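You operate a simulated robot arm through the tools that you are given. There is no shell and no other tool.

The job below is to be done with a simulated robot arm. You get a single attempt, and the scene is never put back.

## Task
Put things in order on the wooden drawer bench top. At the end: the grey oil bottle stands where the ochre arch (marked "LOW") stood; the ochre arch stands on top of the green tape pack; the dark grey sensor stands where the cream blue-capped filter stood; the cream blue-capped filter from the wooden drawer bench top stands where the grey oil bottle stood; whatever was shut is shut again. Leave all else as you found it, and nothing knocked over.

The check looks at the end state, three seconds after you hand in, the way a careful person would. Anything else that was tipped, shoved, dropped, spilled or broken makes it a failure.

## Robot
A 7-joint arm with a two-finger gripper, fixed in place. Base frame: the origin is at the foot of the arm, x ahead of it, y to its left, z up; the work surface is at about z = 880. Readings come in mm, rad, newtons and seconds.
With the tool pointing down near the work surface it reaches from about 340 to 720 mm from the base axis. Its first joint turns from -1.152 to 1.152 rad. Payload 2.45 kg.
The tool frame sits at the grasp point between the pads (the TCP): z along the fingers, y along the line on which they close. The tips reach 26 mm beyond it. The gripper opens to 96 mm. The gripper's body begins 69 mm behind the TCP.
Orientation is told as [roll, pitch, yaw] about the base's x, y, z axes, in that order, counted from this pose: with the fingers straight down and closing along the base's y, the tool's x points along the base's -x, its y along +y and its z along -z.

## Interface
- The arm moves only by the tool nudge_tool. Its argument "targets" is a list that holds one entry, the list of rows, each a list of 7 numbers: the shift along the tool's x, y, z in mm, then the turn, a rotation vector about the tool's x, y, z in rad, then the opening in per cent of the stroke, from 0 (shut) to 100 (fully open). In form: [[[tx, ty, tz, wx, wy, wz, hand], ...]]. A call has 1 to 20 rows; each row shifts and turns the commanded pose from where the row before left it, along the tool's axes as they then stand. Each row takes 0.2 s and may step no farther than 50 mm and 0.15 rad from the row before; otherwise, or with a gripper value out of range, the whole call is refused. Where a pose cannot be reached the arm comes as near as it can. A force on the tool above 40 N (or 10 N above the force at the start of the call, whichever is more), or a blocked arm, ends the call early, and 0.2 s more pass. Each finger halts on what it meets, pressing with about 45 N; the grip force reading is that of the motor and also rises with nothing between the fingers. The clock runs only during rows and for 0.2 s after the last one: add rows that do not move to give the fingers time. The reply holds the time, the measured pose of the TCP, the force on the tool along the base axes, the opening and the grip force, in the units named above and with some noise, with the torque about the TCP (base axes, N m) and any sound that the robot's microphone picked up.
- Cameras (640 x 400 px; columns grow to the right, rows downward): "scene" is fixed at [174.4, -402.7, 1417.4]; the picture's right is [0.66, -0.75, 0.00], its down [-0.47, -0.41, -0.79] and it looks along [0.59, 0.52, -0.62] (base axes); focal length 269 px, centre (320, 200). "wrist" rides on the gripper at [82, 3, -98] in the tool frame; the picture's right is [-0.04, 1.00, 0.00], its down [-0.73, -0.03, -0.68] and it looks along [-0.68, -0.03, 0.73] (tool axes); focal length 256 px, centre (320, 200). There is no depth. A picture from a camera that has moved, and an enlarged one, comes with that camera's place and axes in the base frame and with its lens.
- get_image(camera): a new picture of that camera. No time passes.
- close_up(camera, box): a new picture of the part [left, top, right, bottom] of that camera's present view, enlarged. No time passes.
- sign_off(): hands the job in; it is judged then, once.

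Places have to be worked out from the pictures, the camera data and where the tool is seen. Open the gripper and draw the arm clear of the work before you hand the job in, unless the task says otherwise.

The tools are called after "Call:" by a JSON object that holds its "fn" and its "kwargs". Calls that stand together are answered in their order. nudge_tool: Moves the arm, as the interface text tells. Its arguments: {"type":"object","properties":{"targets":{"type":"array","items":{"type":"array","items":{"type":"array","items":{"type":"number"}}}}},"required":["targets"]} The other tools are called the same way: get_image (camera) takes a picture; close_up (camera, box) takes an enlarged picture of a part of a camera's view; sign_off () hands the job in.

At the start:

```text
clock: 0.0
ee_pos: [442.2, 164.7, 1221.8]
orientation: [0.001, 0.0, -0.002]
contact_force: [-0.6, -0.7, 0.1]
moment: [-0.06, 0.02, 0.04]
opening: 96.1
gripper_force: 0.1
```

scene: 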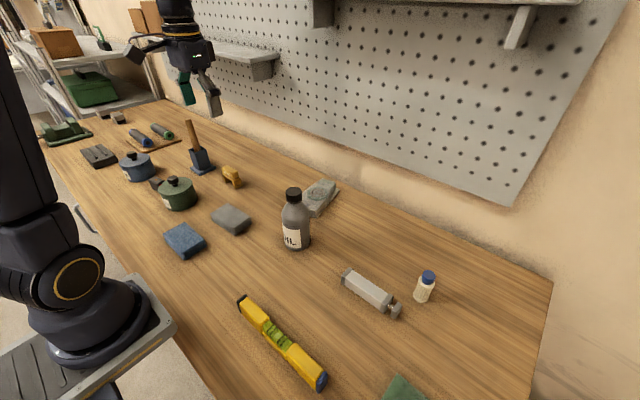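
wrist: 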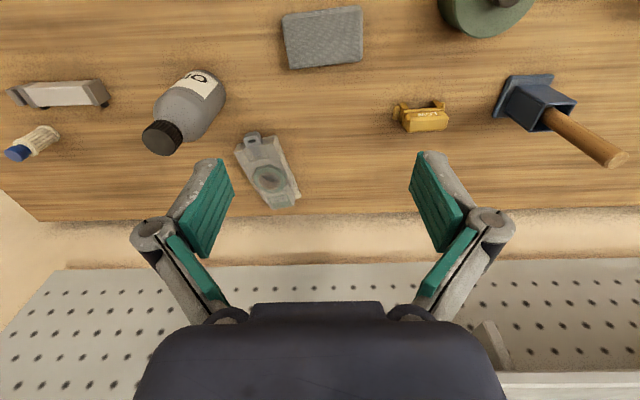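

I'll begin by looking closely at the scene to identify each object.

Call:
{"fn": "close_up", "kwargs": {"camera": "scene", "box": [140, 100, 360, 270]}}

Call:
{"fn": "close_up", "kwargs": {"camera": "scene", "box": [300, 230, 560, 400]}}

Call:
{"fn": "close_up", "kwargs": {"camera": "scene", "box": [0, 80, 220, 250]}}

Call:
{"fn": "close_up", "kwargs": {"camera": "wrist", "box": [0, 0, 320, 220]}}

Call:
{"fn": "close_up", "kwargs": {"camera": "wrist", "box": [320, 0, 640, 220]}}

```text
2.35 times, centred on (250, 185) of scene
camera zoom: at [174.4, -402.7, 1417.4], right [0.66, -0.75, 0.0], down [-0.47, -0.41, -0.79], along [0.59, 0.52, -0.62], focal length 633 px, centre (485, 235)
```

zoom: 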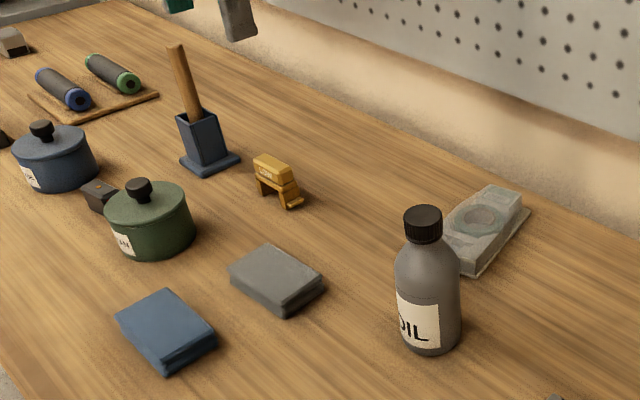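

```text
2.35 times, centred on (430, 315) of scene
camera zoom: at [174.4, -402.7, 1417.4], right [0.66, -0.75, 0.0], down [-0.47, -0.41, -0.79], along [0.59, 0.52, -0.62], focal length 633 px, centre (61, -71)
```

zoom: 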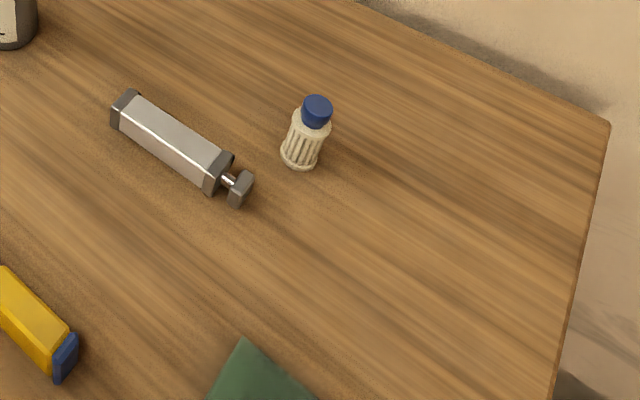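

```text
2.35 times, centred on (110, 165) of scene
camera zoom: at [174.4, -402.7, 1417.4], right [0.66, -0.75, 0.0], down [-0.47, -0.41, -0.79], along [0.59, 0.52, -0.62], focal length 633 px, centre (814, 282)
```

zoom: 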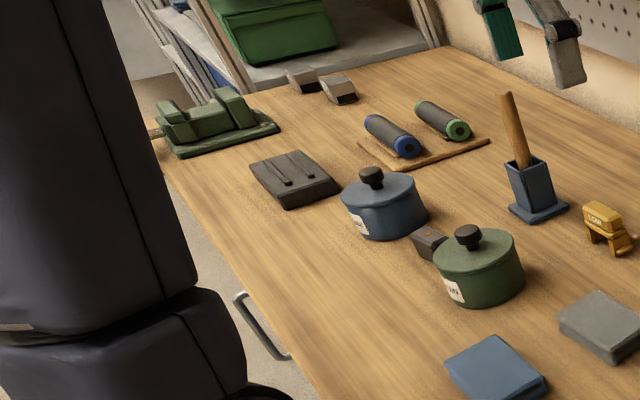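

```text
1.82 times, centred on (160, 110) of wrist
camera zoom: at [361.1, 167.6, 1320.8], right [0.04, 1.0, 0.0], down [0.73, -0.03, 0.68], along [0.68, -0.03, -0.73], focal length 465 px, centre (611, 364)
```

zoom: 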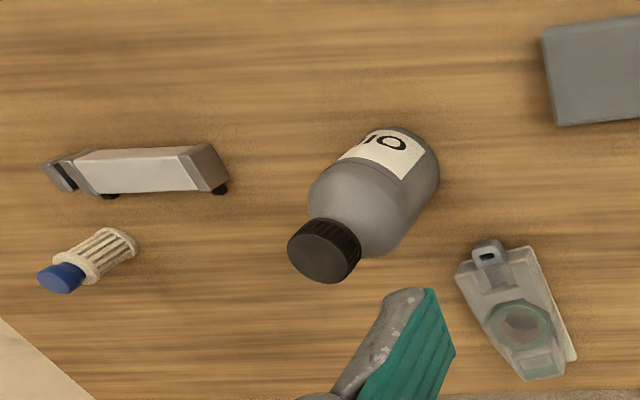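

```text
1.82 times, centred on (480, 110) of wrist
camera zoom: at [361.1, 167.6, 1320.8], right [0.04, 1.0, 0.0], down [0.73, -0.03, 0.68], along [0.68, -0.03, -0.73], focal length 465 px, centre (29, 364)
```

zoom: 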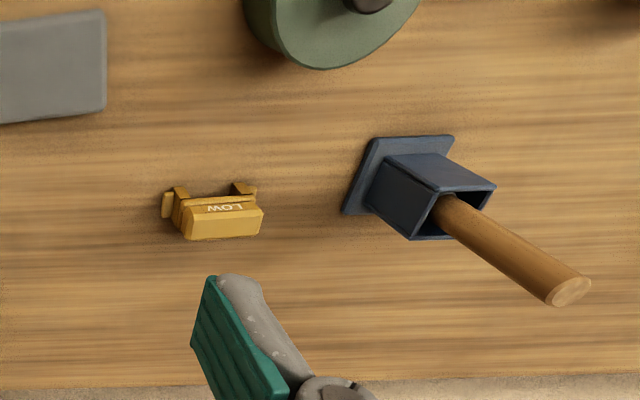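

The oil bottle is near (500,-34), the arch near (555,343), the filter near (565,-350), and a small dark box sits between the pots near (381,542). I'll swing the wrist camera over the left side to look at that dark box and the pots.

Call:
{"fn": "nudge_tool", "kwargs": {"targets": [[[26.3, 26.3, 6.7, 0, 0, 0, 100], [26.3, 26.3, 6.7, 0, 0, 0, 100], [26.3, 26.3, 6.7, 0, 0, 0, 100], [26.3, 26.3, 6.7, 0, 0, 0, 100], [26.3, 26.3, 6.7, 0, 0, 0, 100], [26.3, 26.3, 6.7, 0, 0, 0, 100], [0, 0, 0, 0, 0, -0.142, 100], [0, 0, 0, 0, 0, -0.142, 100], [0, 0, 0, 0, 0, -0.142, 100], [0, 0, 0, 0, 0, -0.142, 100], [0, 0, 0, 0, 0, -0.142, 100], [0, 0, 0, 0, 0, -0.142, 100], [0, 0, 0, 0, 0, 0, 100], [0, 0, 0, 0, 0, 0, 100]]]}}

Call:
{"fn": "get_image", "kwargs": {"camera": "wrist"}}

Call:
{"fn": "get_image", "kwargs": {"camera": "scene"}}

```text
clock: 3.0
ee_pos: [284.7, 322.4, 1182.2]
orientation: [-0.001, 0.0, 0.853]
contact_force: [0.4, -0.5, 0.1]
moment: [0.01, -0.04, 0.0]
opening: 95.9
gripper_force: 0.1
```

```text
taken
camera wrist: at [228.8, 262.6, 1280.4], right [-0.73, 0.69, 0.0], down [0.5, 0.53, 0.68], along [0.47, 0.49, -0.73], focal length 256 px, centre (320, 200)
```

wrist: 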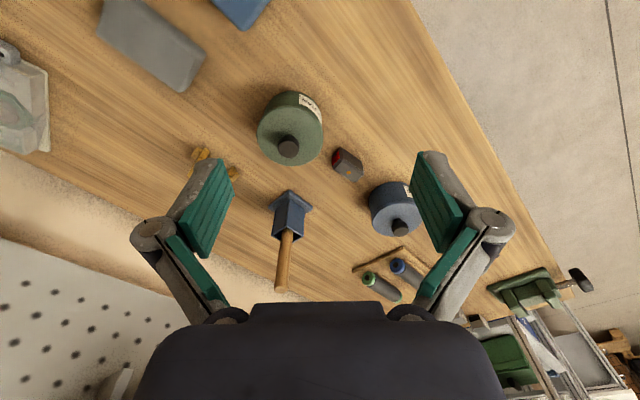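

```text
taken
```

scene: 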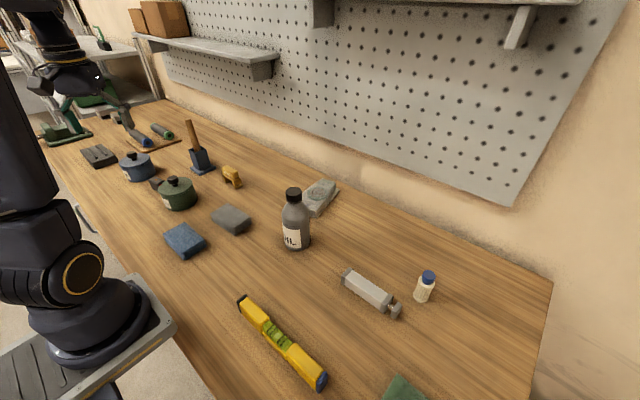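

Call:
{"fn": "close_up", "kwargs": {"camera": "wrist", "box": [240, 80, 460, 220]}}

Call:
{"fn": "close_up", "kwargs": {"camera": "wrist", "box": [340, 220, 640, 400]}}

```text
2.86 times, centred on (350, 150) of wrist
camera zoom: at [228.8, 262.6, 1280.4], right [-0.73, 0.69, 0.0], down [0.5, 0.53, 0.68], along [0.47, 0.49, -0.73], focal length 731 px, centre (234, 343)
```

zoom: 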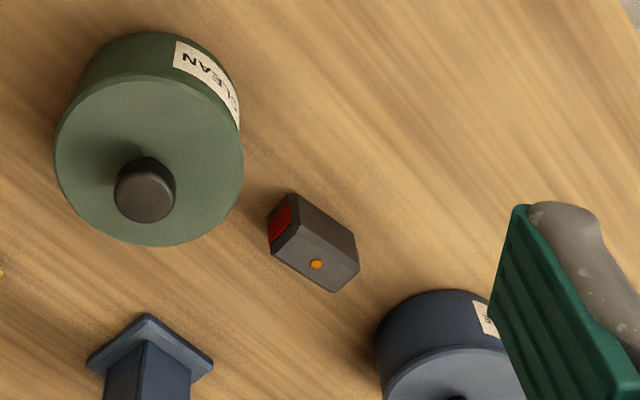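

```text
2.13 times, centred on (490, 310) of wrist
camera zoom: at [228.8, 262.6, 1280.4], right [-0.73, 0.69, 0.0], down [0.5, 0.53, 0.68], along [0.47, 0.49, -0.73], focal length 546 px, centre (-43, -35)
```

zoom: 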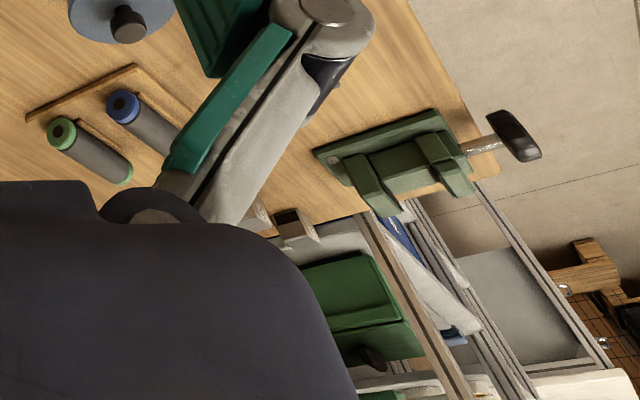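

The dark grey sensor, with a red window and orange LED, is between the green and blue pots. Next I'll swing to the right side to identify the green item at the bench edge near (378,-399) and look at the filter.

Call:
{"fn": "nudge_tool", "kwargs": {"targets": [[[0, 0, 0, 0, 0, 0.142, 100], [0, 0, 0, 0, 0, 0.142, 100], [0, 0, 0, 0, 0, 0.142, 100], [0, 0, 0, 0, 0, 0.142, 100], [0, 0, 0, 0, 0, 0.142, 100], [0, 0, 0, 0, 0, 0.142, 100], [-22, -42, 0, 0, 0, 0, 100], [-22, -42, 0, 0, 0, 0, 100], [-22, -42, 0, 0, 0, 0, 100], [-22, -42, 0, 0, 0, 0, 100], [-22, -42, 0, 0, 0, 0, 100], [-22, -40, 0, 0, 0, 0, 100], [0, 0, 0, 0, 0, 0, 100]]]}}

Call:
{"fn": "nudge_tool", "kwargs": {"targets": [[[11.75, -42.75, 0, 0, 0, 0, 100], [11.75, -42.75, 0, 0, 0, 0, 100], [11.75, -42.75, 0, 0, 0, 0, 100], [11.75, -42.75, 0, 0, 0, 0, 100], [11.75, -42.75, 0, 0, 0, 0, 100], [11.75, -42.75, 0, 0, 0, 0, 100], [11.75, -42.75, 0, 0, 0, 0, 100], [11.75, -42.75, 0, 0, 0, 0, 100], [0, 0, 0, 0, 0, 0.14, 100], [0, 0, 0, 0, 0, 0.14, 100], [0, 0, 0, 0, 0, 0.14, 100], [0, 0, 0, 0, 0, 0.14, 100], [0, 0, 0, 0, 0, 0.14, 100], [0, 0, 0, 0, 0, 0, 100], [0, 0, 0, 0, 0, 0, 100]]]}}

Call:
{"fn": "get_image", "kwargs": {"camera": "wrist"}}

Call:
{"fn": "get_image", "kwargs": {"camera": "scene"}}

```text
clock: 5.8
ee_pos: [416.9, 70.6, 1182.6]
orientation: [0.0, 0.0, 0.001]
contact_force: [-0.2, -0.3, 0.1]
moment: [-0.01, 0.01, -0.05]
opening: 96.0
gripper_force: 0.0
```

```text
clock: 9.0
ee_pos: [322.0, -269.9, 1181.5]
orientation: [0.001, -0.001, -0.699]
contact_force: [0.6, -0.4, 0.0]
moment: [0.03, -0.01, -0.01]
opening: 96.1
gripper_force: 0.0
```

```text
taken
camera wrist: at [262.7, -215.3, 1280.7], right [0.67, 0.74, 0.0], down [0.54, -0.5, 0.68], along [0.5, -0.46, -0.73], focal length 256 px, centre (320, 200)
```

wrist: 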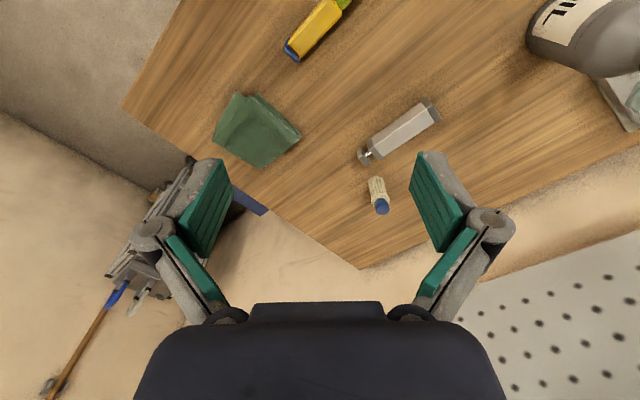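

```text
taken
```

scene: 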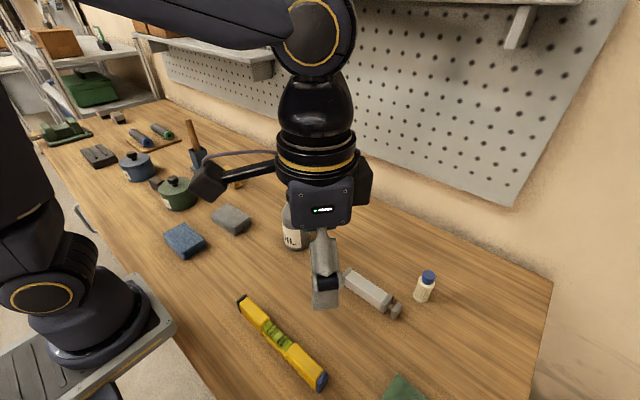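

Call:
{"fn": "close_up", "kwargs": {"camera": "wrist", "box": [180, 60, 440, 240]}}

Call:
{"fn": "close_up", "kwargs": {"camera": "scene", "box": [360, 340, 480, 400]}}

Call:
{"fn": "close_up", "kwargs": {"camera": "wrist", "box": [40, 150, 280, 330]}}

```text
2.22 times, centred on (310, 150) of wrist
camera zoom: at [262.7, -215.3, 1280.7], right [0.67, 0.74, 0.0], down [0.54, -0.5, 0.68], along [0.5, -0.46, -0.73], focal length 569 px, centre (342, 311)
```

zoom: 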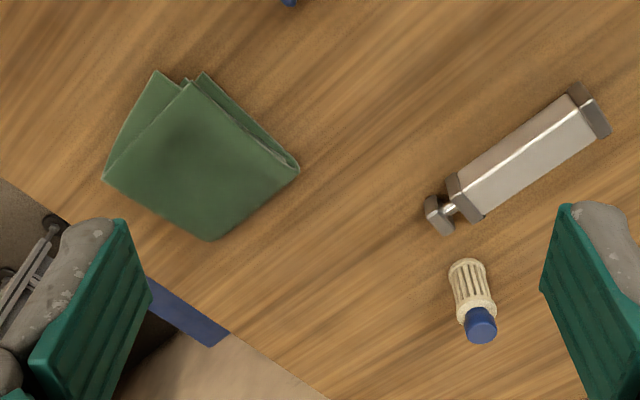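

```text
5.33 times, centred on (420, 370) of scene
camera zoom: at [174.4, -402.7, 1417.4], right [0.66, -0.75, 0.0], down [-0.47, -0.41, -0.79], along [0.59, 0.52, -0.62], focal length 1435 px, centre (-213, -707)
```

zoom: 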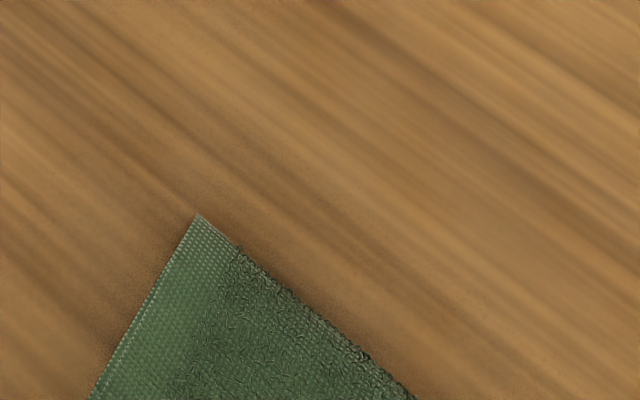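

```text
2.22 times, centred on (160, 240) of wrist
camera zoom: at [262.7, -215.3, 1280.7], right [0.67, 0.74, 0.0], down [0.54, -0.5, 0.68], along [0.5, -0.46, -0.73], focal length 569 px, centre (676, 111)
```

zoom: 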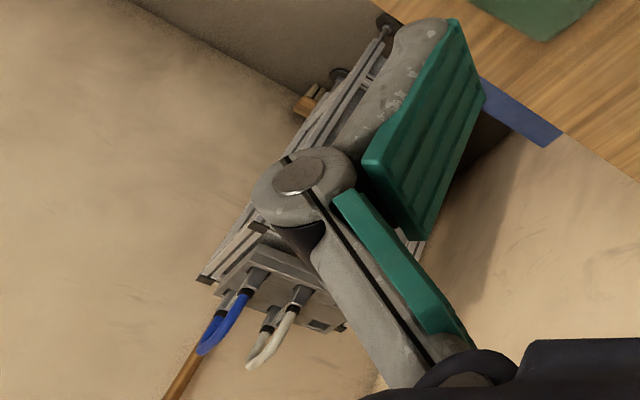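

The green item there is a folded terry cloth, not a tape pack. The translucent pack with the round greenish content near (690,55) could be a blister tape pack, so I'll look at it closer.

Call:
{"fn": "nudge_tool", "kwargs": {"targets": [[[0, 0, 0, 0, 0, -0.14, 100], [0, 0, 0, 0, 0, -0.14, 100], [0, 0, 0, 0, 0, -0.14, 100], [0, 0, 0, 0, 0, -0.14, 100], [0, 0, 0, 0, 0, -0.14, 100], [-12.25, 41, 0, 0, 0, 0, 100], [-12.25, 41, 0, 0, 0, 0, 100], [-12.25, 41, 0, 0, 0, 0, 100], [-12.25, 41, 0, 0, 0, 0, 100], [-12.25, 41, 0, 0, 0, 0, 100], [-12.25, 41, 0, 0, 0, 0, 100], [-12.25, 41, 0, 0, 0, 0, 100], [-12.25, 41, 0, 0, 0, 0, 100], [0, 0, 0, 0, 0, 0, 100], [0, 0, 0, 0, 0, 0, 100]]]}}

Call:
{"fn": "get_image", "kwargs": {"camera": "wrist"}}

Call:
{"fn": "close_up", "kwargs": {"camera": "wrist", "box": [220, 60, 420, 200]}}

Call:
{"fn": "close_up", "kwargs": {"camera": "scene", "box": [270, 160, 370, 230]}}

```text
clock: 12.2
ee_pos: [420.0, 58.3, 1181.6]
orientation: [0.0, -0.001, -0.002]
contact_force: [0.5, -0.1, 0.9]
moment: [0.0, 0.01, 0.0]
opening: 96.1
gripper_force: 0.1
```

```text
taken
camera wrist: at [339.1, 61.0, 1280.7], right [0.04, 1.0, 0.0], down [0.73, -0.03, 0.68], along [0.68, -0.03, -0.73], focal length 256 px, centre (320, 200)
```

wrist: 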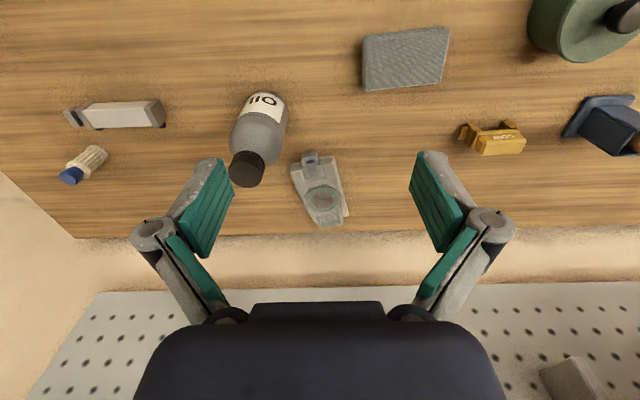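

```text
2.86 times, centred on (320, 130) of wrist
camera zoom: at [339.1, 61.0, 1280.7], right [0.04, 1.0, 0.0], down [0.73, -0.03, 0.68], along [0.68, -0.03, -0.73], focal length 731 px, centre (320, 400)
```

zoom: 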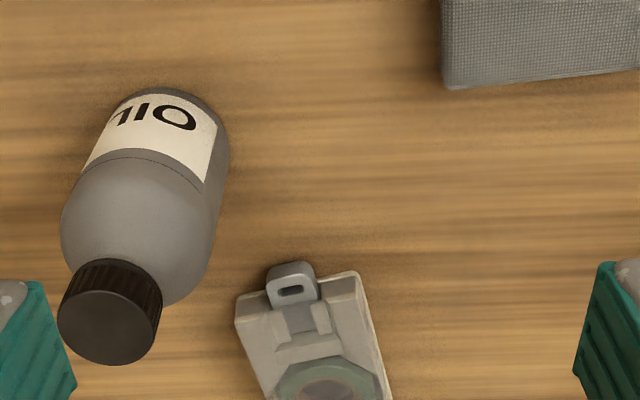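

```text
5.71 times, centred on (320, 195) of scene
camera zoom: at [174.4, -402.7, 1417.4], right [0.66, -0.75, 0.0], down [-0.47, -0.41, -0.79], along [0.59, 0.52, -0.62], focal length 1538 px, centre (320, 229)
```

zoom: 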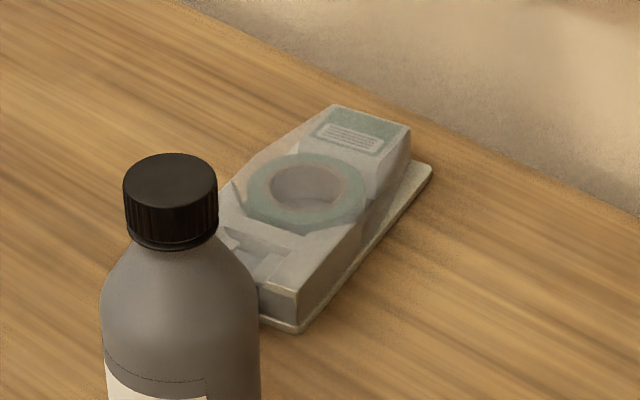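

That is the tape pack: a clear blister holding a green tape roll, near (690,55). Next I'll move to a closer view of the arch to measure its position and orientation.

Call:
{"fn": "nudge_tool", "kwargs": {"targets": [[[8.75, 35.25, 10, 0, 0, 0, 100], [8.75, 35.25, 10, 0, 0, 0, 100], [8.75, 35.25, 10, 0, 0, 0, 100], [8.75, 35.25, 10, 0, 0, 0, 100], [8.75, 35.25, 10, 0, 0, 0, 100], [8.75, 35.25, 10, 0, 0, 0, 100], [8.75, 35.25, 10, 0, 0, 0, 100], [8.75, 35.25, 10, 0, 0, 0, 100], [0, 0, 0, 0, 0, 0, 100], [0, 0, 0, 0, 0, 0, 100]]]}}

Call:
{"fn": "get_image", "kwargs": {"camera": "wrist"}}

Call:
{"fn": "close_up", "kwargs": {"camera": "wrist", "box": [240, 130, 400, 230]}}

Call:
{"fn": "close_up", "kwargs": {"camera": "scene", "box": [200, 150, 264, 190]}}

```text
clock: 14.4
ee_pos: [348.9, 339.4, 1102.8]
orientation: [0.001, 0.0, 0.001]
contact_force: [0.3, 0.3, 1.0]
moment: [-0.01, -0.01, 0.01]
opening: 95.9
gripper_force: 0.0
```

```text
taken
camera wrist: at [267.9, 342.2, 1200.1], right [0.04, 1.0, 0.0], down [0.73, -0.03, 0.68], along [0.68, -0.03, -0.73], focal length 256 px, centre (320, 200)
```

wrist: 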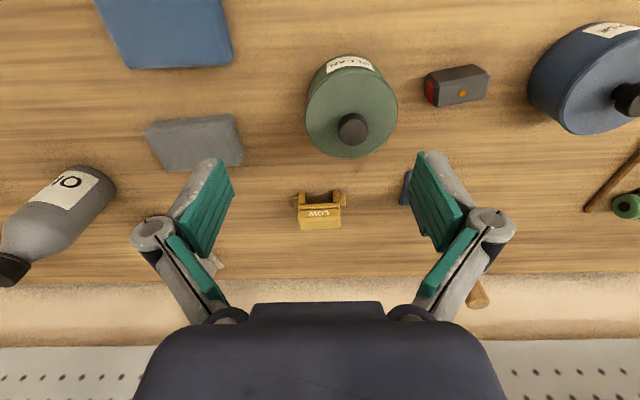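

```text
4.00 times, centred on (320, 180) of wrist
camera zoom: at [267.9, 342.2, 1200.1], right [0.04, 1.0, 0.0], down [0.73, -0.03, 0.68], along [0.68, -0.03, -0.73], focal length 1024 px, centre (320, 280)
```

zoom: 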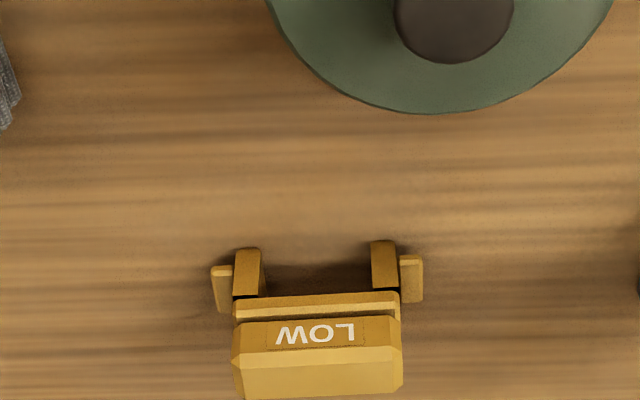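

```text
10.00 times, centred on (232, 170) of scene
camera zoom: at [174.4, -402.7, 1417.4], right [0.66, -0.75, 0.0], down [-0.47, -0.41, -0.79], along [0.59, 0.52, -0.62], focal length 2691 px, centre (1200, 500)
```

zoom: 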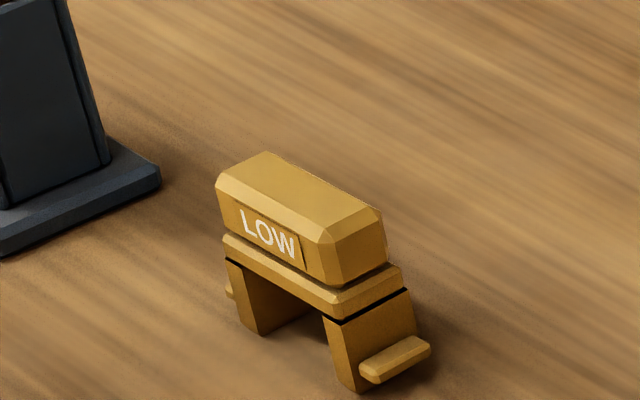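

The arch stands near (555,329), about 62 mm wide along y and 61 mm tall, with its yaw only slightly off. Before grasping it I'll look closely at the tape pack to find a flat place on top.

Call:
{"fn": "nudge_tool", "kwargs": {"targets": [[[-7.3, -40, 0, 0, 0, 0, 100], [-7.3, -40, 0, 0, 0, 0, 100], [-7.3, -40, 0, 0, 0, 0, 100], [-7.3, -40, 0, 0, 0, 0, 100], [-7.3, -40, 0, 0, 0, 0, 100], [-7.3, -40, 0, 0, 0, 0, 100], [-7.3, -40, 0, 0, 0, 0, 100], [0, 0, 0, 0, 0, 0, 100], [0, 0, 0, 0, 0, 0, 100]]]}}

Call:
{"fn": "get_image", "kwargs": {"camera": "wrist"}}

Call:
{"fn": "close_up", "kwargs": {"camera": "wrist", "box": [240, 160, 400, 280]}}

```text
clock: 16.4
ee_pos: [401.1, 59.6, 1102.1]
orientation: [0.001, -0.003, 0.002]
contact_force: [0.5, 0.4, -0.8]
moment: [-0.01, 0.02, 0.01]
opening: 96.0
gripper_force: 0.1
```

```text
taken
camera wrist: at [319.1, 62.3, 1200.2], right [0.04, 1.0, 0.0], down [0.73, -0.03, 0.68], along [0.68, -0.03, -0.73], focal length 256 px, centre (320, 200)
```

wrist: 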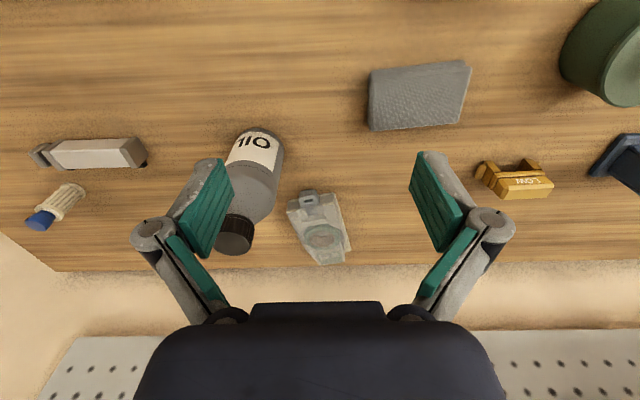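

```text
3.33 times, centred on (320, 220) of wrist
camera zoom: at [319.1, 62.3, 1200.2], right [0.04, 1.0, 0.0], down [0.73, -0.03, 0.68], along [0.68, -0.03, -0.73], focal length 853 px, centre (320, 133)
```

zoom: 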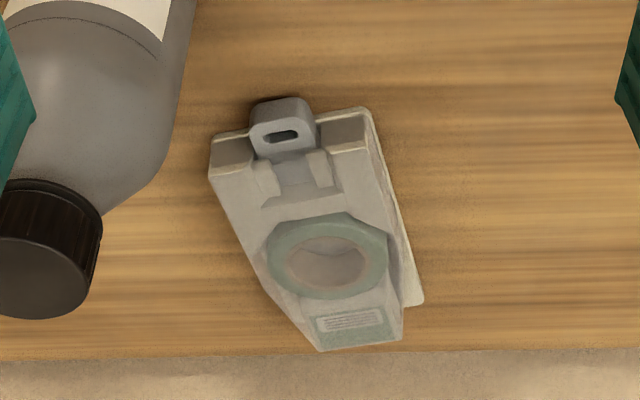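

The pack is about 165 x 80 mm, its top is near z≈911, and its yaw is about 0.2. I'll get closer to see whether the tape bulge stands above the top face.

Call:
{"fn": "nudge_tool", "kwargs": {"targets": [[[0, 10, -30, 0, 0, 0, 100], [-33, 5, 0, 0, 0, 0, 100], [-33, 5, 0, 0, 0, 0, 100], [-33, 5, 0, 0, 0, 0, 100], [0, 0, 0, 0, 0, 0, 100], [0, 0, 0, 0, 0, 0, 100]]]}}

Call:
{"fn": "close_up", "kwargs": {"camera": "wrist", "box": [230, 120, 390, 240]}}

Call:
{"fn": "get_image", "kwargs": {"camera": "wrist"}}

Call:
{"fn": "close_up", "kwargs": {"camera": "scene", "box": [300, 170, 350, 220]}}

```text
clock: 17.8
ee_pos: [499.0, 84.8, 1132.8]
orientation: [0.002, 0.001, 0.001]
contact_force: [0.2, -0.4, 1.0]
moment: [-0.01, -0.02, -0.04]
opening: 96.2
gripper_force: 0.1
```

```text
3.33 times, centred on (310, 180) of wrist
camera zoom: at [418.6, 88.0, 1231.0], right [0.04, 1.0, 0.0], down [0.73, -0.03, 0.68], along [0.68, -0.03, -0.73], focal length 853 px, centre (353, 267)
```

zoom: 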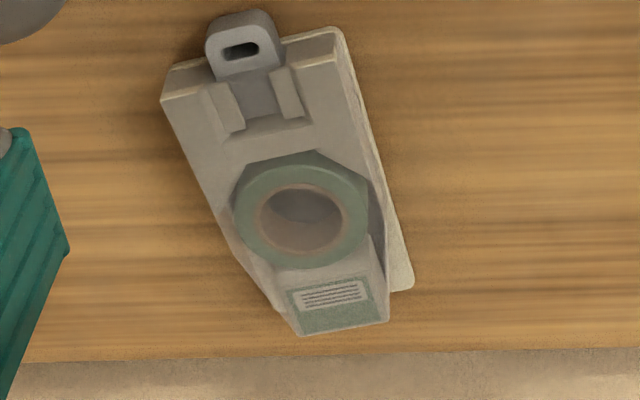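

```text
taken
camera wrist: at [418.6, 88.0, 1231.0], right [0.04, 1.0, 0.0], down [0.73, -0.03, 0.68], along [0.68, -0.03, -0.73], focal length 256 px, centre (320, 200)
```

wrist: 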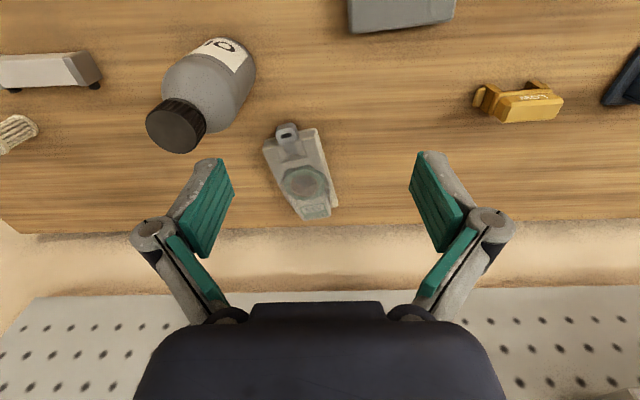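

```text
8.00 times, centred on (325, 195) of scene
camera zoom: at [174.4, -402.7, 1417.4], right [0.66, -0.75, 0.0], down [-0.47, -0.41, -0.79], along [0.59, 0.52, -0.62], focal length 2152 px, centre (280, 240)
```

zoom: 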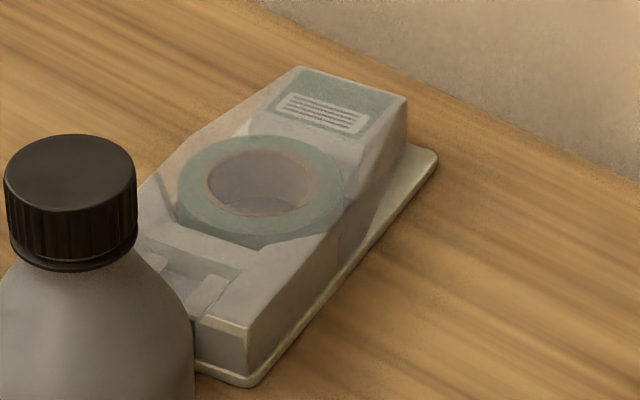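

The tape roll seems to sit at or slightly above the flat top. I'll take a lower side view from the left to judge the profile before stacking on it.

Call:
{"fn": "nudge_tool", "kwargs": {"targets": [[[-22.75, 36.25, 0, 0, 0, 0, 100], [-22.75, 36.25, 0, 0, 0, 0, 100], [-22.75, 36.25, 0, 0, 0, 0, 100], [-22.75, 36.25, 0, 0, 0, 0, 100], [0, 0, 0, 0, 0, 0.145, 100], [0, 0, 0, 0, 0, 0.145, 100], [0, 0, 0, 0, 0, 0.145, 100], [0, 0, 0, 0, 0, 0.145, 100], [0, 0, 0, 0, 0, 0.145, 100], [0, 0, 0, 0, 0, 0.145, 100], [0, 0, 0, 0, 0, 0.145, 100], [0, 0, 43, 0, 0, 0, 100], [0, 0, 43, 0, 0, 0, 100], [0, 0, 43, 0, 0, 0, 100], [0, 0, 0, 0, 0, 0, 100], [0, 0, 0, 0, 0, 0, 100]]]}}

Call:
{"fn": "get_image", "kwargs": {"camera": "wrist"}}

Call:
{"fn": "close_up", "kwargs": {"camera": "wrist", "box": [240, 200, 400, 300]}}

Call:
{"fn": "get_image", "kwargs": {"camera": "scene"}}

```text
clock: 21.2
ee_pos: [588.9, 230.7, 1002.7]
orientation: [0.001, 0.0, -1.014]
contact_force: [0.9, 0.0, -0.1]
moment: [-0.02, -0.02, 0.0]
opening: 96.1
gripper_force: 0.1
```

```text
taken
camera wrist: at [549.3, 300.2, 1100.7], right [0.87, 0.49, 0.0], down [0.36, -0.64, 0.68], along [0.34, -0.59, -0.73], focal length 256 px, centre (320, 200)
```

wrist: 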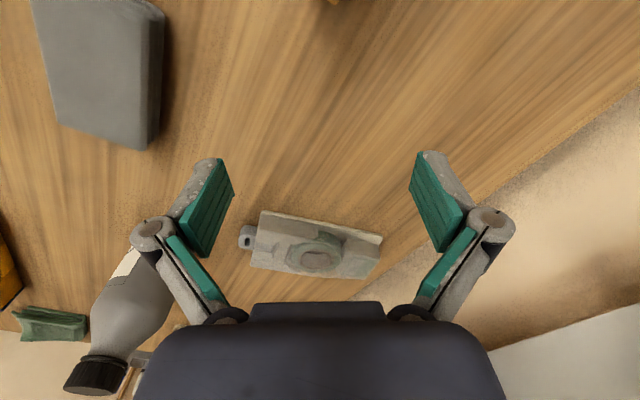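

```text
4.00 times, centred on (320, 250) of wrist
camera zoom: at [549.3, 300.2, 1100.7], right [0.87, 0.49, 0.0], down [0.36, -0.64, 0.68], along [0.34, -0.59, -0.73], focal length 1024 px, centre (320, 0)
```

zoom: 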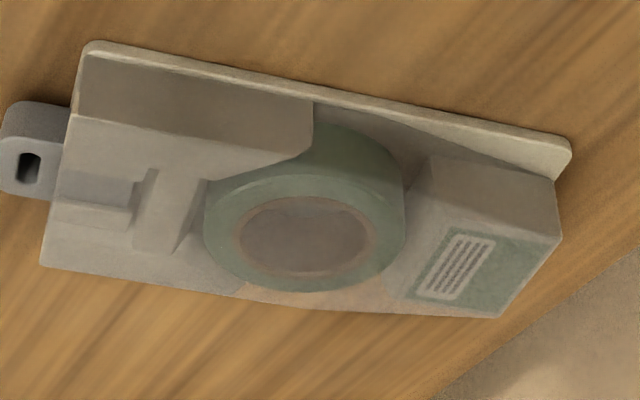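

```text
taken
```

scene: 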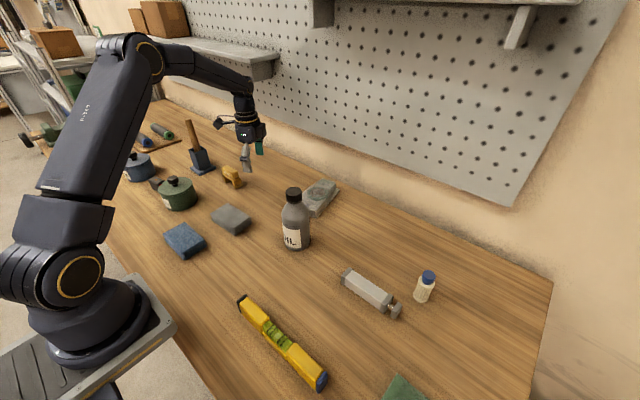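

All the pack's top surfaces come out coplanar at z≈910, with the ring centre at about (684.5,51.5) and pack yaw ≈0.2. I'll set the arch there with its long axis along the pack; first I move above the arch at (556,330).

Call:
{"fn": "nudge_tool", "kwargs": {"targets": [[[0, 0, 0, 0, 0, -0.1325, 100], [0, 0, 0, 0, 0, -0.1325, 100], [0, 0, 0, 0, 0, -0.1325, 100], [0, 0, 0, 0, 0, -0.1325, 100], [0, 0, 0, 0, 0, -0.1325, 100], [0, 0, 0, 0, 0, -0.1325, 100], [0, 0, 0, 0, 0, -0.1325, 100], [0, 0, 0, 0, 0, -0.1325, 100], [9.5, 33.6, 0, 0, 0, 0, 100], [9.5, 33.6, 0, 0, 0, 0, 100], [9.5, 33.6, 0, 0, 0, 0, 100], [0, 0, 0, 0, 0, 0, 100], [0, 0, 0, 0, 0, 0, 100]]]}}

Call:
{"fn": "get_image", "kwargs": {"camera": "wrist"}}

Call:
{"fn": "close_up", "kwargs": {"camera": "scene", "box": [180, 80, 300, 200]}}

```text
clock: 24.0
ee_pos: [556.9, 329.8, 1001.9]
orientation: [0.0, 0.001, 0.046]
contact_force: [-0.3, -0.3, -0.4]
moment: [0.01, -0.02, -0.02]
opening: 95.8
gripper_force: 0.1
```

```text
taken
camera wrist: at [476.0, 329.3, 1101.0], right [-0.01, 1.0, 0.0], down [0.73, 0.0, 0.68], along [0.68, 0.0, -0.73], focal length 256 px, centre (320, 200)
```

wrist: 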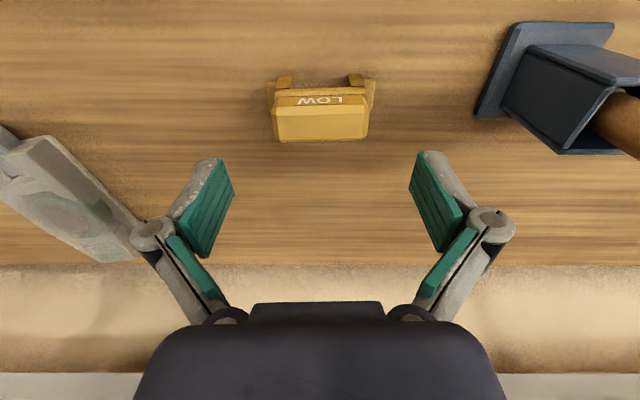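

```text
3.33 times, centred on (240, 140) of scene
camera zoom: at [174.4, -402.7, 1417.4], right [0.66, -0.75, 0.0], down [-0.47, -0.41, -0.79], along [0.59, 0.52, -0.62], focal length 897 px, centre (587, 400)
```

zoom: 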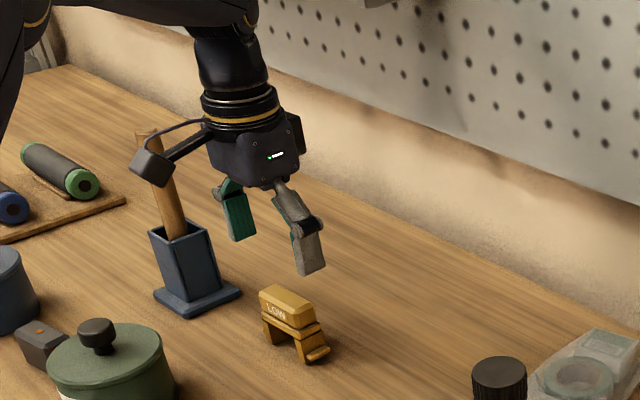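

Call:
{"fn": "close_up", "kwargs": {"camera": "wrist", "box": [256, 60, 384, 150]}}

```text
4.44 times, centred on (320, 105) of wrist
camera zoom: at [476.0, 329.3, 1101.0], right [-0.01, 1.0, 0.0], down [0.73, 0.0, 0.68], along [0.68, 0.0, -0.73], focal length 1138 px, centre (320, 622)
```

zoom: 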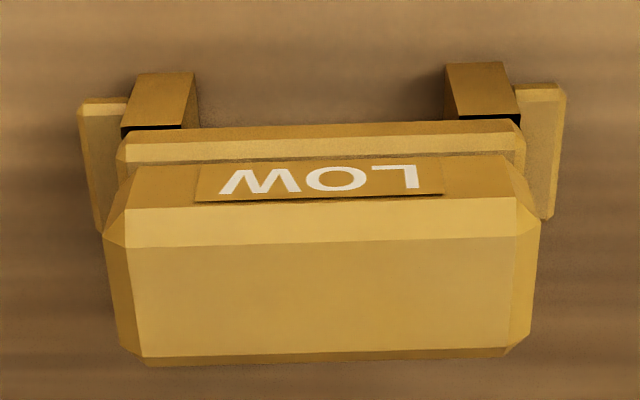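

The block's top centre is at (556.6,329.6), right under the tool, with matching yaw. I'll descend to TCP z≈934 and close on its ends.

Call:
{"fn": "nudge_tool", "kwargs": {"targets": [[[0, 0, 34, 0, 0, 0, 100], [0, 0, 33, 0, 0, 0, 100], [0, 0, 0, 0, 0, 0, 100]]]}}

Call:
{"fn": "get_image", "kwargs": {"camera": "wrist"}}

```text
clock: 24.8
ee_pos: [557.4, 329.6, 934.2]
orientation: [0.0, 0.001, 0.046]
contact_force: [-0.6, -0.4, 0.0]
moment: [-0.01, -0.03, -0.02]
opening: 95.9
gripper_force: 0.1
```

```text
taken
camera wrist: at [476.0, 328.9, 1033.3], right [-0.01, 1.0, 0.0], down [0.73, 0.0, 0.68], along [0.68, 0.0, -0.73], focal length 256 px, centre (320, 200)
```

wrist: 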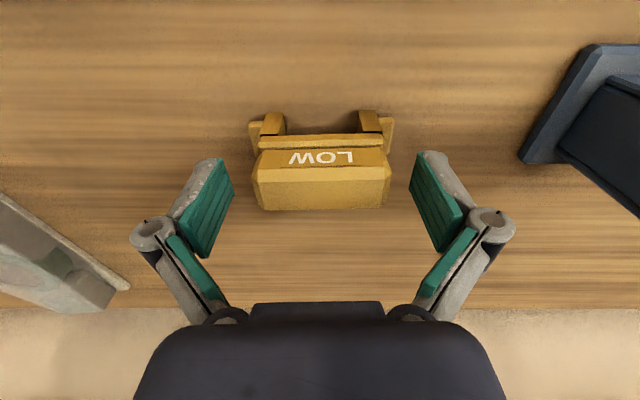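

The block sits centred between the pads. I'll close the gripper.

Call:
{"fn": "nudge_tool", "kwargs": {"targets": [[[0, 0, 0, 0, 0, 0, 70], [0, 0, 0, 0, 0, 0, 55], [0, 0, 0, 0, 0, 0, 45], [0, 0, 0, 0, 0, 0, 45], [0, 0, 0, 0, 0, 0, 45]]]}}

Call:
{"fn": "get_image", "kwargs": {"camera": "wrist"}}

```text
clock: 26.0
ee_pos: [558.1, 329.2, 934.6]
orientation: [-0.001, 0.002, 0.046]
contact_force: [-0.2, 0.6, 1.9]
moment: [0.02, -0.03, -0.02]
opening: 64.0
gripper_force: 45.3
```

```text
taken
camera wrist: at [475.9, 329.0, 1033.9], right [-0.01, 1.0, 0.0], down [0.73, 0.0, 0.68], along [0.68, 0.0, -0.73], focal length 256 px, centre (320, 200)
```

wrist: 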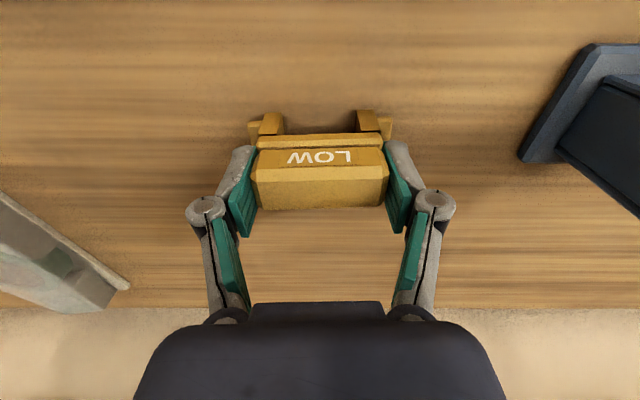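

It's gripped at 64 mm. I'll lift it, move toward the pack clear of the hammer, then rotate to yaw ≈ -1.37 so the arch lies lengthwise on the pack.

Call:
{"fn": "nudge_tool", "kwargs": {"targets": [[[0, 0, -10, 0, 0, 0, 45], [0, 0, -40, 0, 0, 0, 45], [0, 0, -40, 0, 0, 0, 45], [-15.4, -35.6, 0, 0, 0, 0, 45], [-15.4, -35.6, 0, 0, 0, 0, 45], [-15.4, -35.6, 0, 0, 0, 0, 45], [-15.4, -35.6, 0, 0, 0, 0, 45], [-15.4, -35.6, 0, 0, 0, 0, 45], [-15.4, -35.6, 0, 0, 0, 0, 45], [0, 0, 0, 0, 0, 0, 45]]]}}

Call:
{"fn": "nudge_tool", "kwargs": {"targets": [[[0, 0, 0, 0, 0, 0.1417, 45], [0, 0, 0, 0, 0, 0.1417, 45], [0, 0, 0, 0, 0, 0.1417, 45], [0, 0, 0, 0, 0, 0.1417, 45], [0, 0, 0, 0, 0, 0.1417, 45], [0, 0, 0, 0, 0, 0.1417, 45], [0, 0, 0, 0, 0, 0.1417, 45], [0, 0, 0, 0, 0, 0.1417, 45], [0, 0, 0, 0, 0, 0.1417, 45], [0, 0, 0, 0, 0, 0.1417, 45], [0, 0, 0, 0, 0, 0, 45], [0, 0, 0, 0, 0, 0, 45]]]}}

Call:
{"fn": "get_image", "kwargs": {"camera": "wrist"}}

Call:
{"fn": "get_image", "kwargs": {"camera": "scene"}}

```text
clock: 28.2
ee_pos: [659.9, 118.5, 1026.3]
orientation: [0.001, 0.0, 0.043]
contact_force: [0.3, 0.4, -0.9]
moment: [0.0, -0.01, -0.01]
opening: 64.3
gripper_force: 44.8
```

```text
clock: 30.8
ee_pos: [659.7, 119.3, 1025.9]
orientation: [0.0, 0.001, -1.372]
contact_force: [-0.1, 0.1, -0.5]
moment: [0.01, -0.01, 0.0]
opening: 64.3
gripper_force: 45.5
```

```text
taken
camera wrist: at [647.1, 200.1, 1124.6], right [0.99, 0.16, 0.0], down [0.12, -0.72, 0.68], along [0.11, -0.67, -0.73], focal length 256 px, centre (320, 200)
```

wrist: 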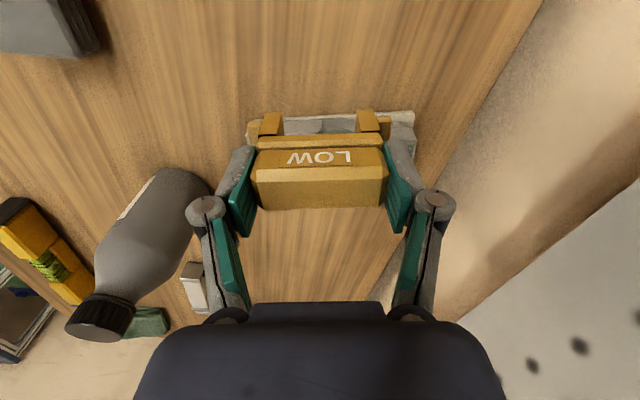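

```text
taken
```

scene: 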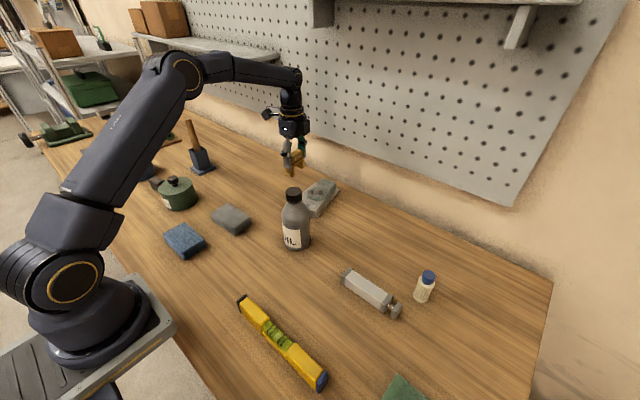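

Now I translate over the pack's ring centre and come down to about 20 mm above it to check.

Call:
{"fn": "nudge_tool", "kwargs": {"targets": [[[-36.4, 5.35, 0, 0, 0, 0, 45], [-36.4, 5.35, 0, 0, 0, 0, 45], [0, 0, 20, 0, 0, 0, 45], [0, 0, 20, 0, 0, 0, 45], [0, 0, 0, 0, 0, 0, 45], [0, 0, 0, 0, 0, 0, 45]]]}}

Call:
{"fn": "get_image", "kwargs": {"camera": "wrist"}}

Call:
{"fn": "close_up", "kwargs": {"camera": "wrist", "box": [220, 60, 440, 230]}}

Call:
{"fn": "close_up", "kwargs": {"camera": "scene", "box": [270, 130, 370, 230]}}

```text
clock: 32.2
ee_pos: [685.2, 50.9, 986.0]
orientation: [-0.001, -0.001, -1.372]
contact_force: [-0.3, 0.4, 0.1]
moment: [0.03, 0.03, -0.01]
opening: 64.0
gripper_force: 45.1
```

```text
taken
camera wrist: at [672.1, 131.1, 1084.4], right [0.99, 0.16, 0.0], down [0.12, -0.72, 0.68], along [0.11, -0.67, -0.73], focal length 256 px, centre (320, 200)
```

wrist: 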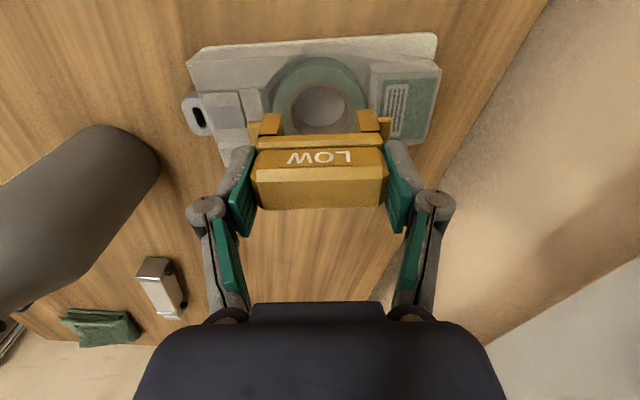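

```text
2.35 times, centred on (330, 145) of wrist
camera zoom: at [672.1, 131.1, 1084.4], right [0.99, 0.16, 0.0], down [0.12, -0.72, 0.68], along [0.11, -0.67, -0.73], focal length 602 px, centre (296, 329)
```

zoom: 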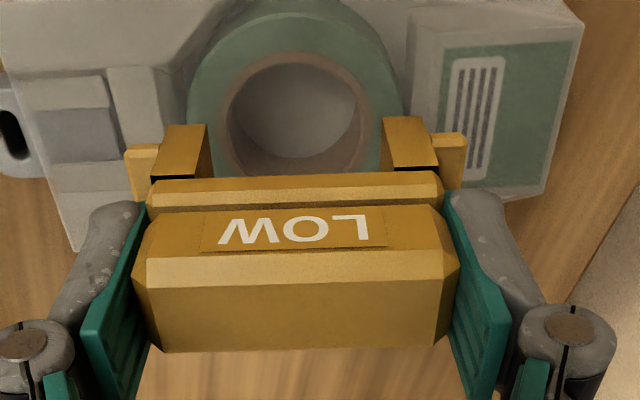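

```text
4.00 times, centred on (320, 180) of scene
camera zoom: at [174.4, -402.7, 1417.4], right [0.66, -0.75, 0.0], down [-0.47, -0.41, -0.79], along [0.59, 0.52, -0.62], focal length 1076 px, centre (320, 280)
```

zoom: 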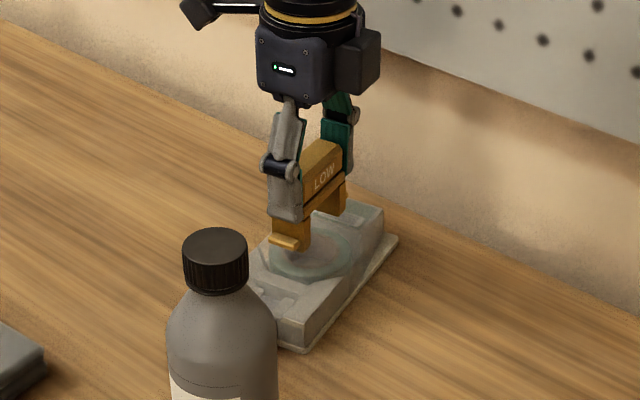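

The arch is lined up over the ring centre (ring about (684,53), arch about (685,52)). I'll descend to just above the expected contact height of TCP ≈ 965.

Call:
{"fn": "nudge_tool", "kwargs": {"targets": [[[0, 0, 10, 0, 0, 0, 45], [0, 0, 7, 0, 0, 0, 45], [0, 0, 0, 0, 0, 0, 45], [0, 0, 0, 0, 0, 0, 45]]]}}

Call:
{"fn": "nudge_tool", "kwargs": {"targets": [[[0, 0, 2, 0, 0, 0, 45], [0, 0, 0, 0, 0, 0, 45]]]}}

Call:
{"fn": "close_up", "kwargs": {"camera": "wrist", "box": [220, 60, 440, 230]}}

Call:
{"fn": "close_up", "kwargs": {"camera": "scene", "box": [290, 150, 350, 210]}}

```text
clock: 33.2
ee_pos: [684.5, 49.4, 968.0]
orientation: [0.0, 0.0, -1.373]
contact_force: [-0.1, -0.3, -1.1]
moment: [0.0, 0.01, 0.01]
opening: 64.2
gripper_force: 45.6
```

```text
clock: 33.8
ee_pos: [684.0, 50.7, 966.9]
orientation: [0.001, -0.001, -1.37]
contact_force: [-0.4, -0.5, -0.3]
moment: [-0.01, -0.02, 0.06]
opening: 64.0
gripper_force: 44.8
```

```text
2.35 times, centred on (330, 145) of wrist
camera zoom: at [671.7, 130.9, 1065.5], right [0.99, 0.16, 0.0], down [0.12, -0.72, 0.68], along [0.11, -0.67, -0.73], focal length 602 px, centre (296, 329)
```

zoom: 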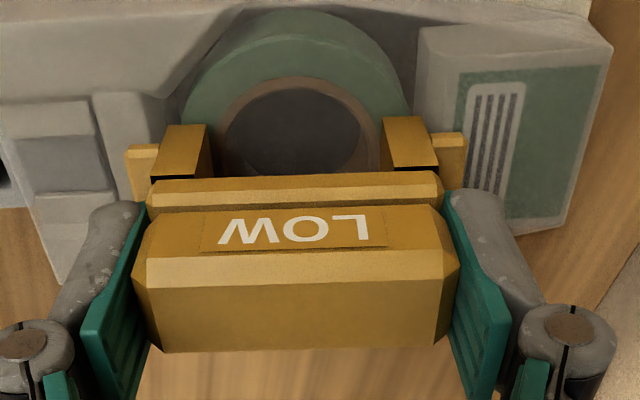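

```text
6.67 times, centred on (320, 180) of scene
camera zoom: at [174.4, -402.7, 1417.4], right [0.66, -0.75, 0.0], down [-0.47, -0.41, -0.79], along [0.59, 0.52, -0.62], focal length 1794 px, centre (320, 333)
```

zoom: 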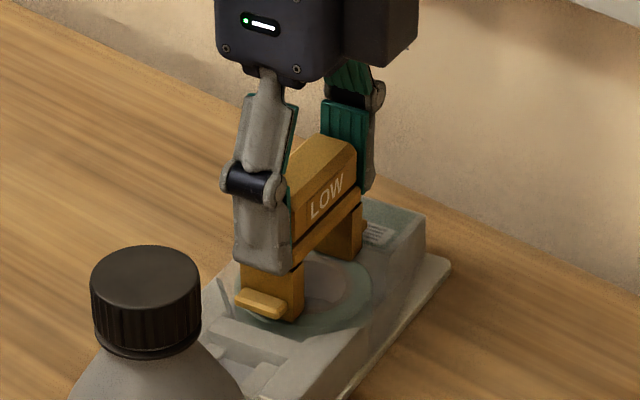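

No contact yet. The arch is about 3 mm to the -y side of the ring centre, so I'll shift it slightly and step down gently until I feel contact.

Call:
{"fn": "nudge_tool", "kwargs": {"targets": [[[3, 0, 0, 0, 0, 0, 45], [0, 0, 1.5, 0, 0, 0, 45], [0, 0, 0, 0, 0, 0, 45]]]}}

Call:
{"fn": "nudge_tool", "kwargs": {"targets": [[[0, 0, 1.5, 0, 0, 0, 45], [0, 0, 0, 0, 0, 0, 45]]]}}

```text
clock: 34.6
ee_pos: [683.2, 54.5, 966.1]
orientation: [-0.001, 0.0, -1.372]
contact_force: [-1.6, 0.6, 5.4]
moment: [-0.02, 0.16, 0.03]
opening: 64.2
gripper_force: 45.1
```

```text
clock: 35.2
ee_pos: [684.1, 54.0, 966.1]
orientation: [0.003, 0.0, -1.372]
contact_force: [-3.6, -0.1, 21.8]
moment: [-0.04, 0.62, -0.01]
opening: 64.0
gripper_force: 45.6
```

Contact at TCP ≈966, mostly through the near leg. I'll ease off about 1 mm and open slowly.

Call:
{"fn": "nudge_tool", "kwargs": {"targets": [[[0, 0, -1.2, 0, 0, 0, 45], [0, 0, 0, 0, 0, 0, 60], [0, 0, 0, 0, 0, 0, 66], [0, 0, 0, 0, 0, 0, 69], [0, 0, 0, 0, 0, 0, 73], [0, 0, 0, 0, 0, 0, 80], [0, 0, 0, 0, 0, 0, 90], [0, 0, 0, 0, 0, 0, 98], [0, 0, 0, 0, 0, 0, 98]]]}}

Call:
{"fn": "get_image", "kwargs": {"camera": "wrist"}}

Call:
{"fn": "close_up", "kwargs": {"camera": "scene", "box": [290, 150, 350, 210]}}

```text
clock: 37.2
ee_pos: [684.0, 53.9, 964.8]
orientation: [0.001, 0.001, -1.372]
contact_force: [0.7, 1.4, -0.1]
moment: [0.01, 0.0, 0.05]
opening: 94.0
gripper_force: 0.0
```

```text
taken
camera wrist: at [671.0, 133.8, 1063.9], right [0.99, 0.16, 0.0], down [0.12, -0.72, 0.68], along [0.11, -0.67, -0.73], focal length 256 px, centre (320, 200)
```

wrist: 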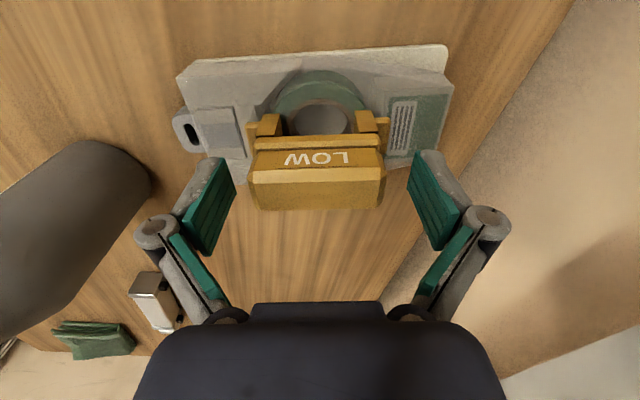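

```text
6.67 times, centred on (320, 180) of scene
camera zoom: at [174.4, -402.7, 1417.4], right [0.66, -0.75, 0.0], down [-0.47, -0.41, -0.79], along [0.59, 0.52, -0.62], focal length 1794 px, centre (320, 333)
```

zoom: 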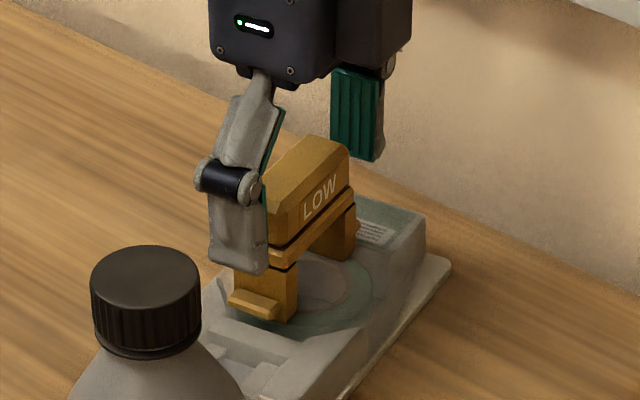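

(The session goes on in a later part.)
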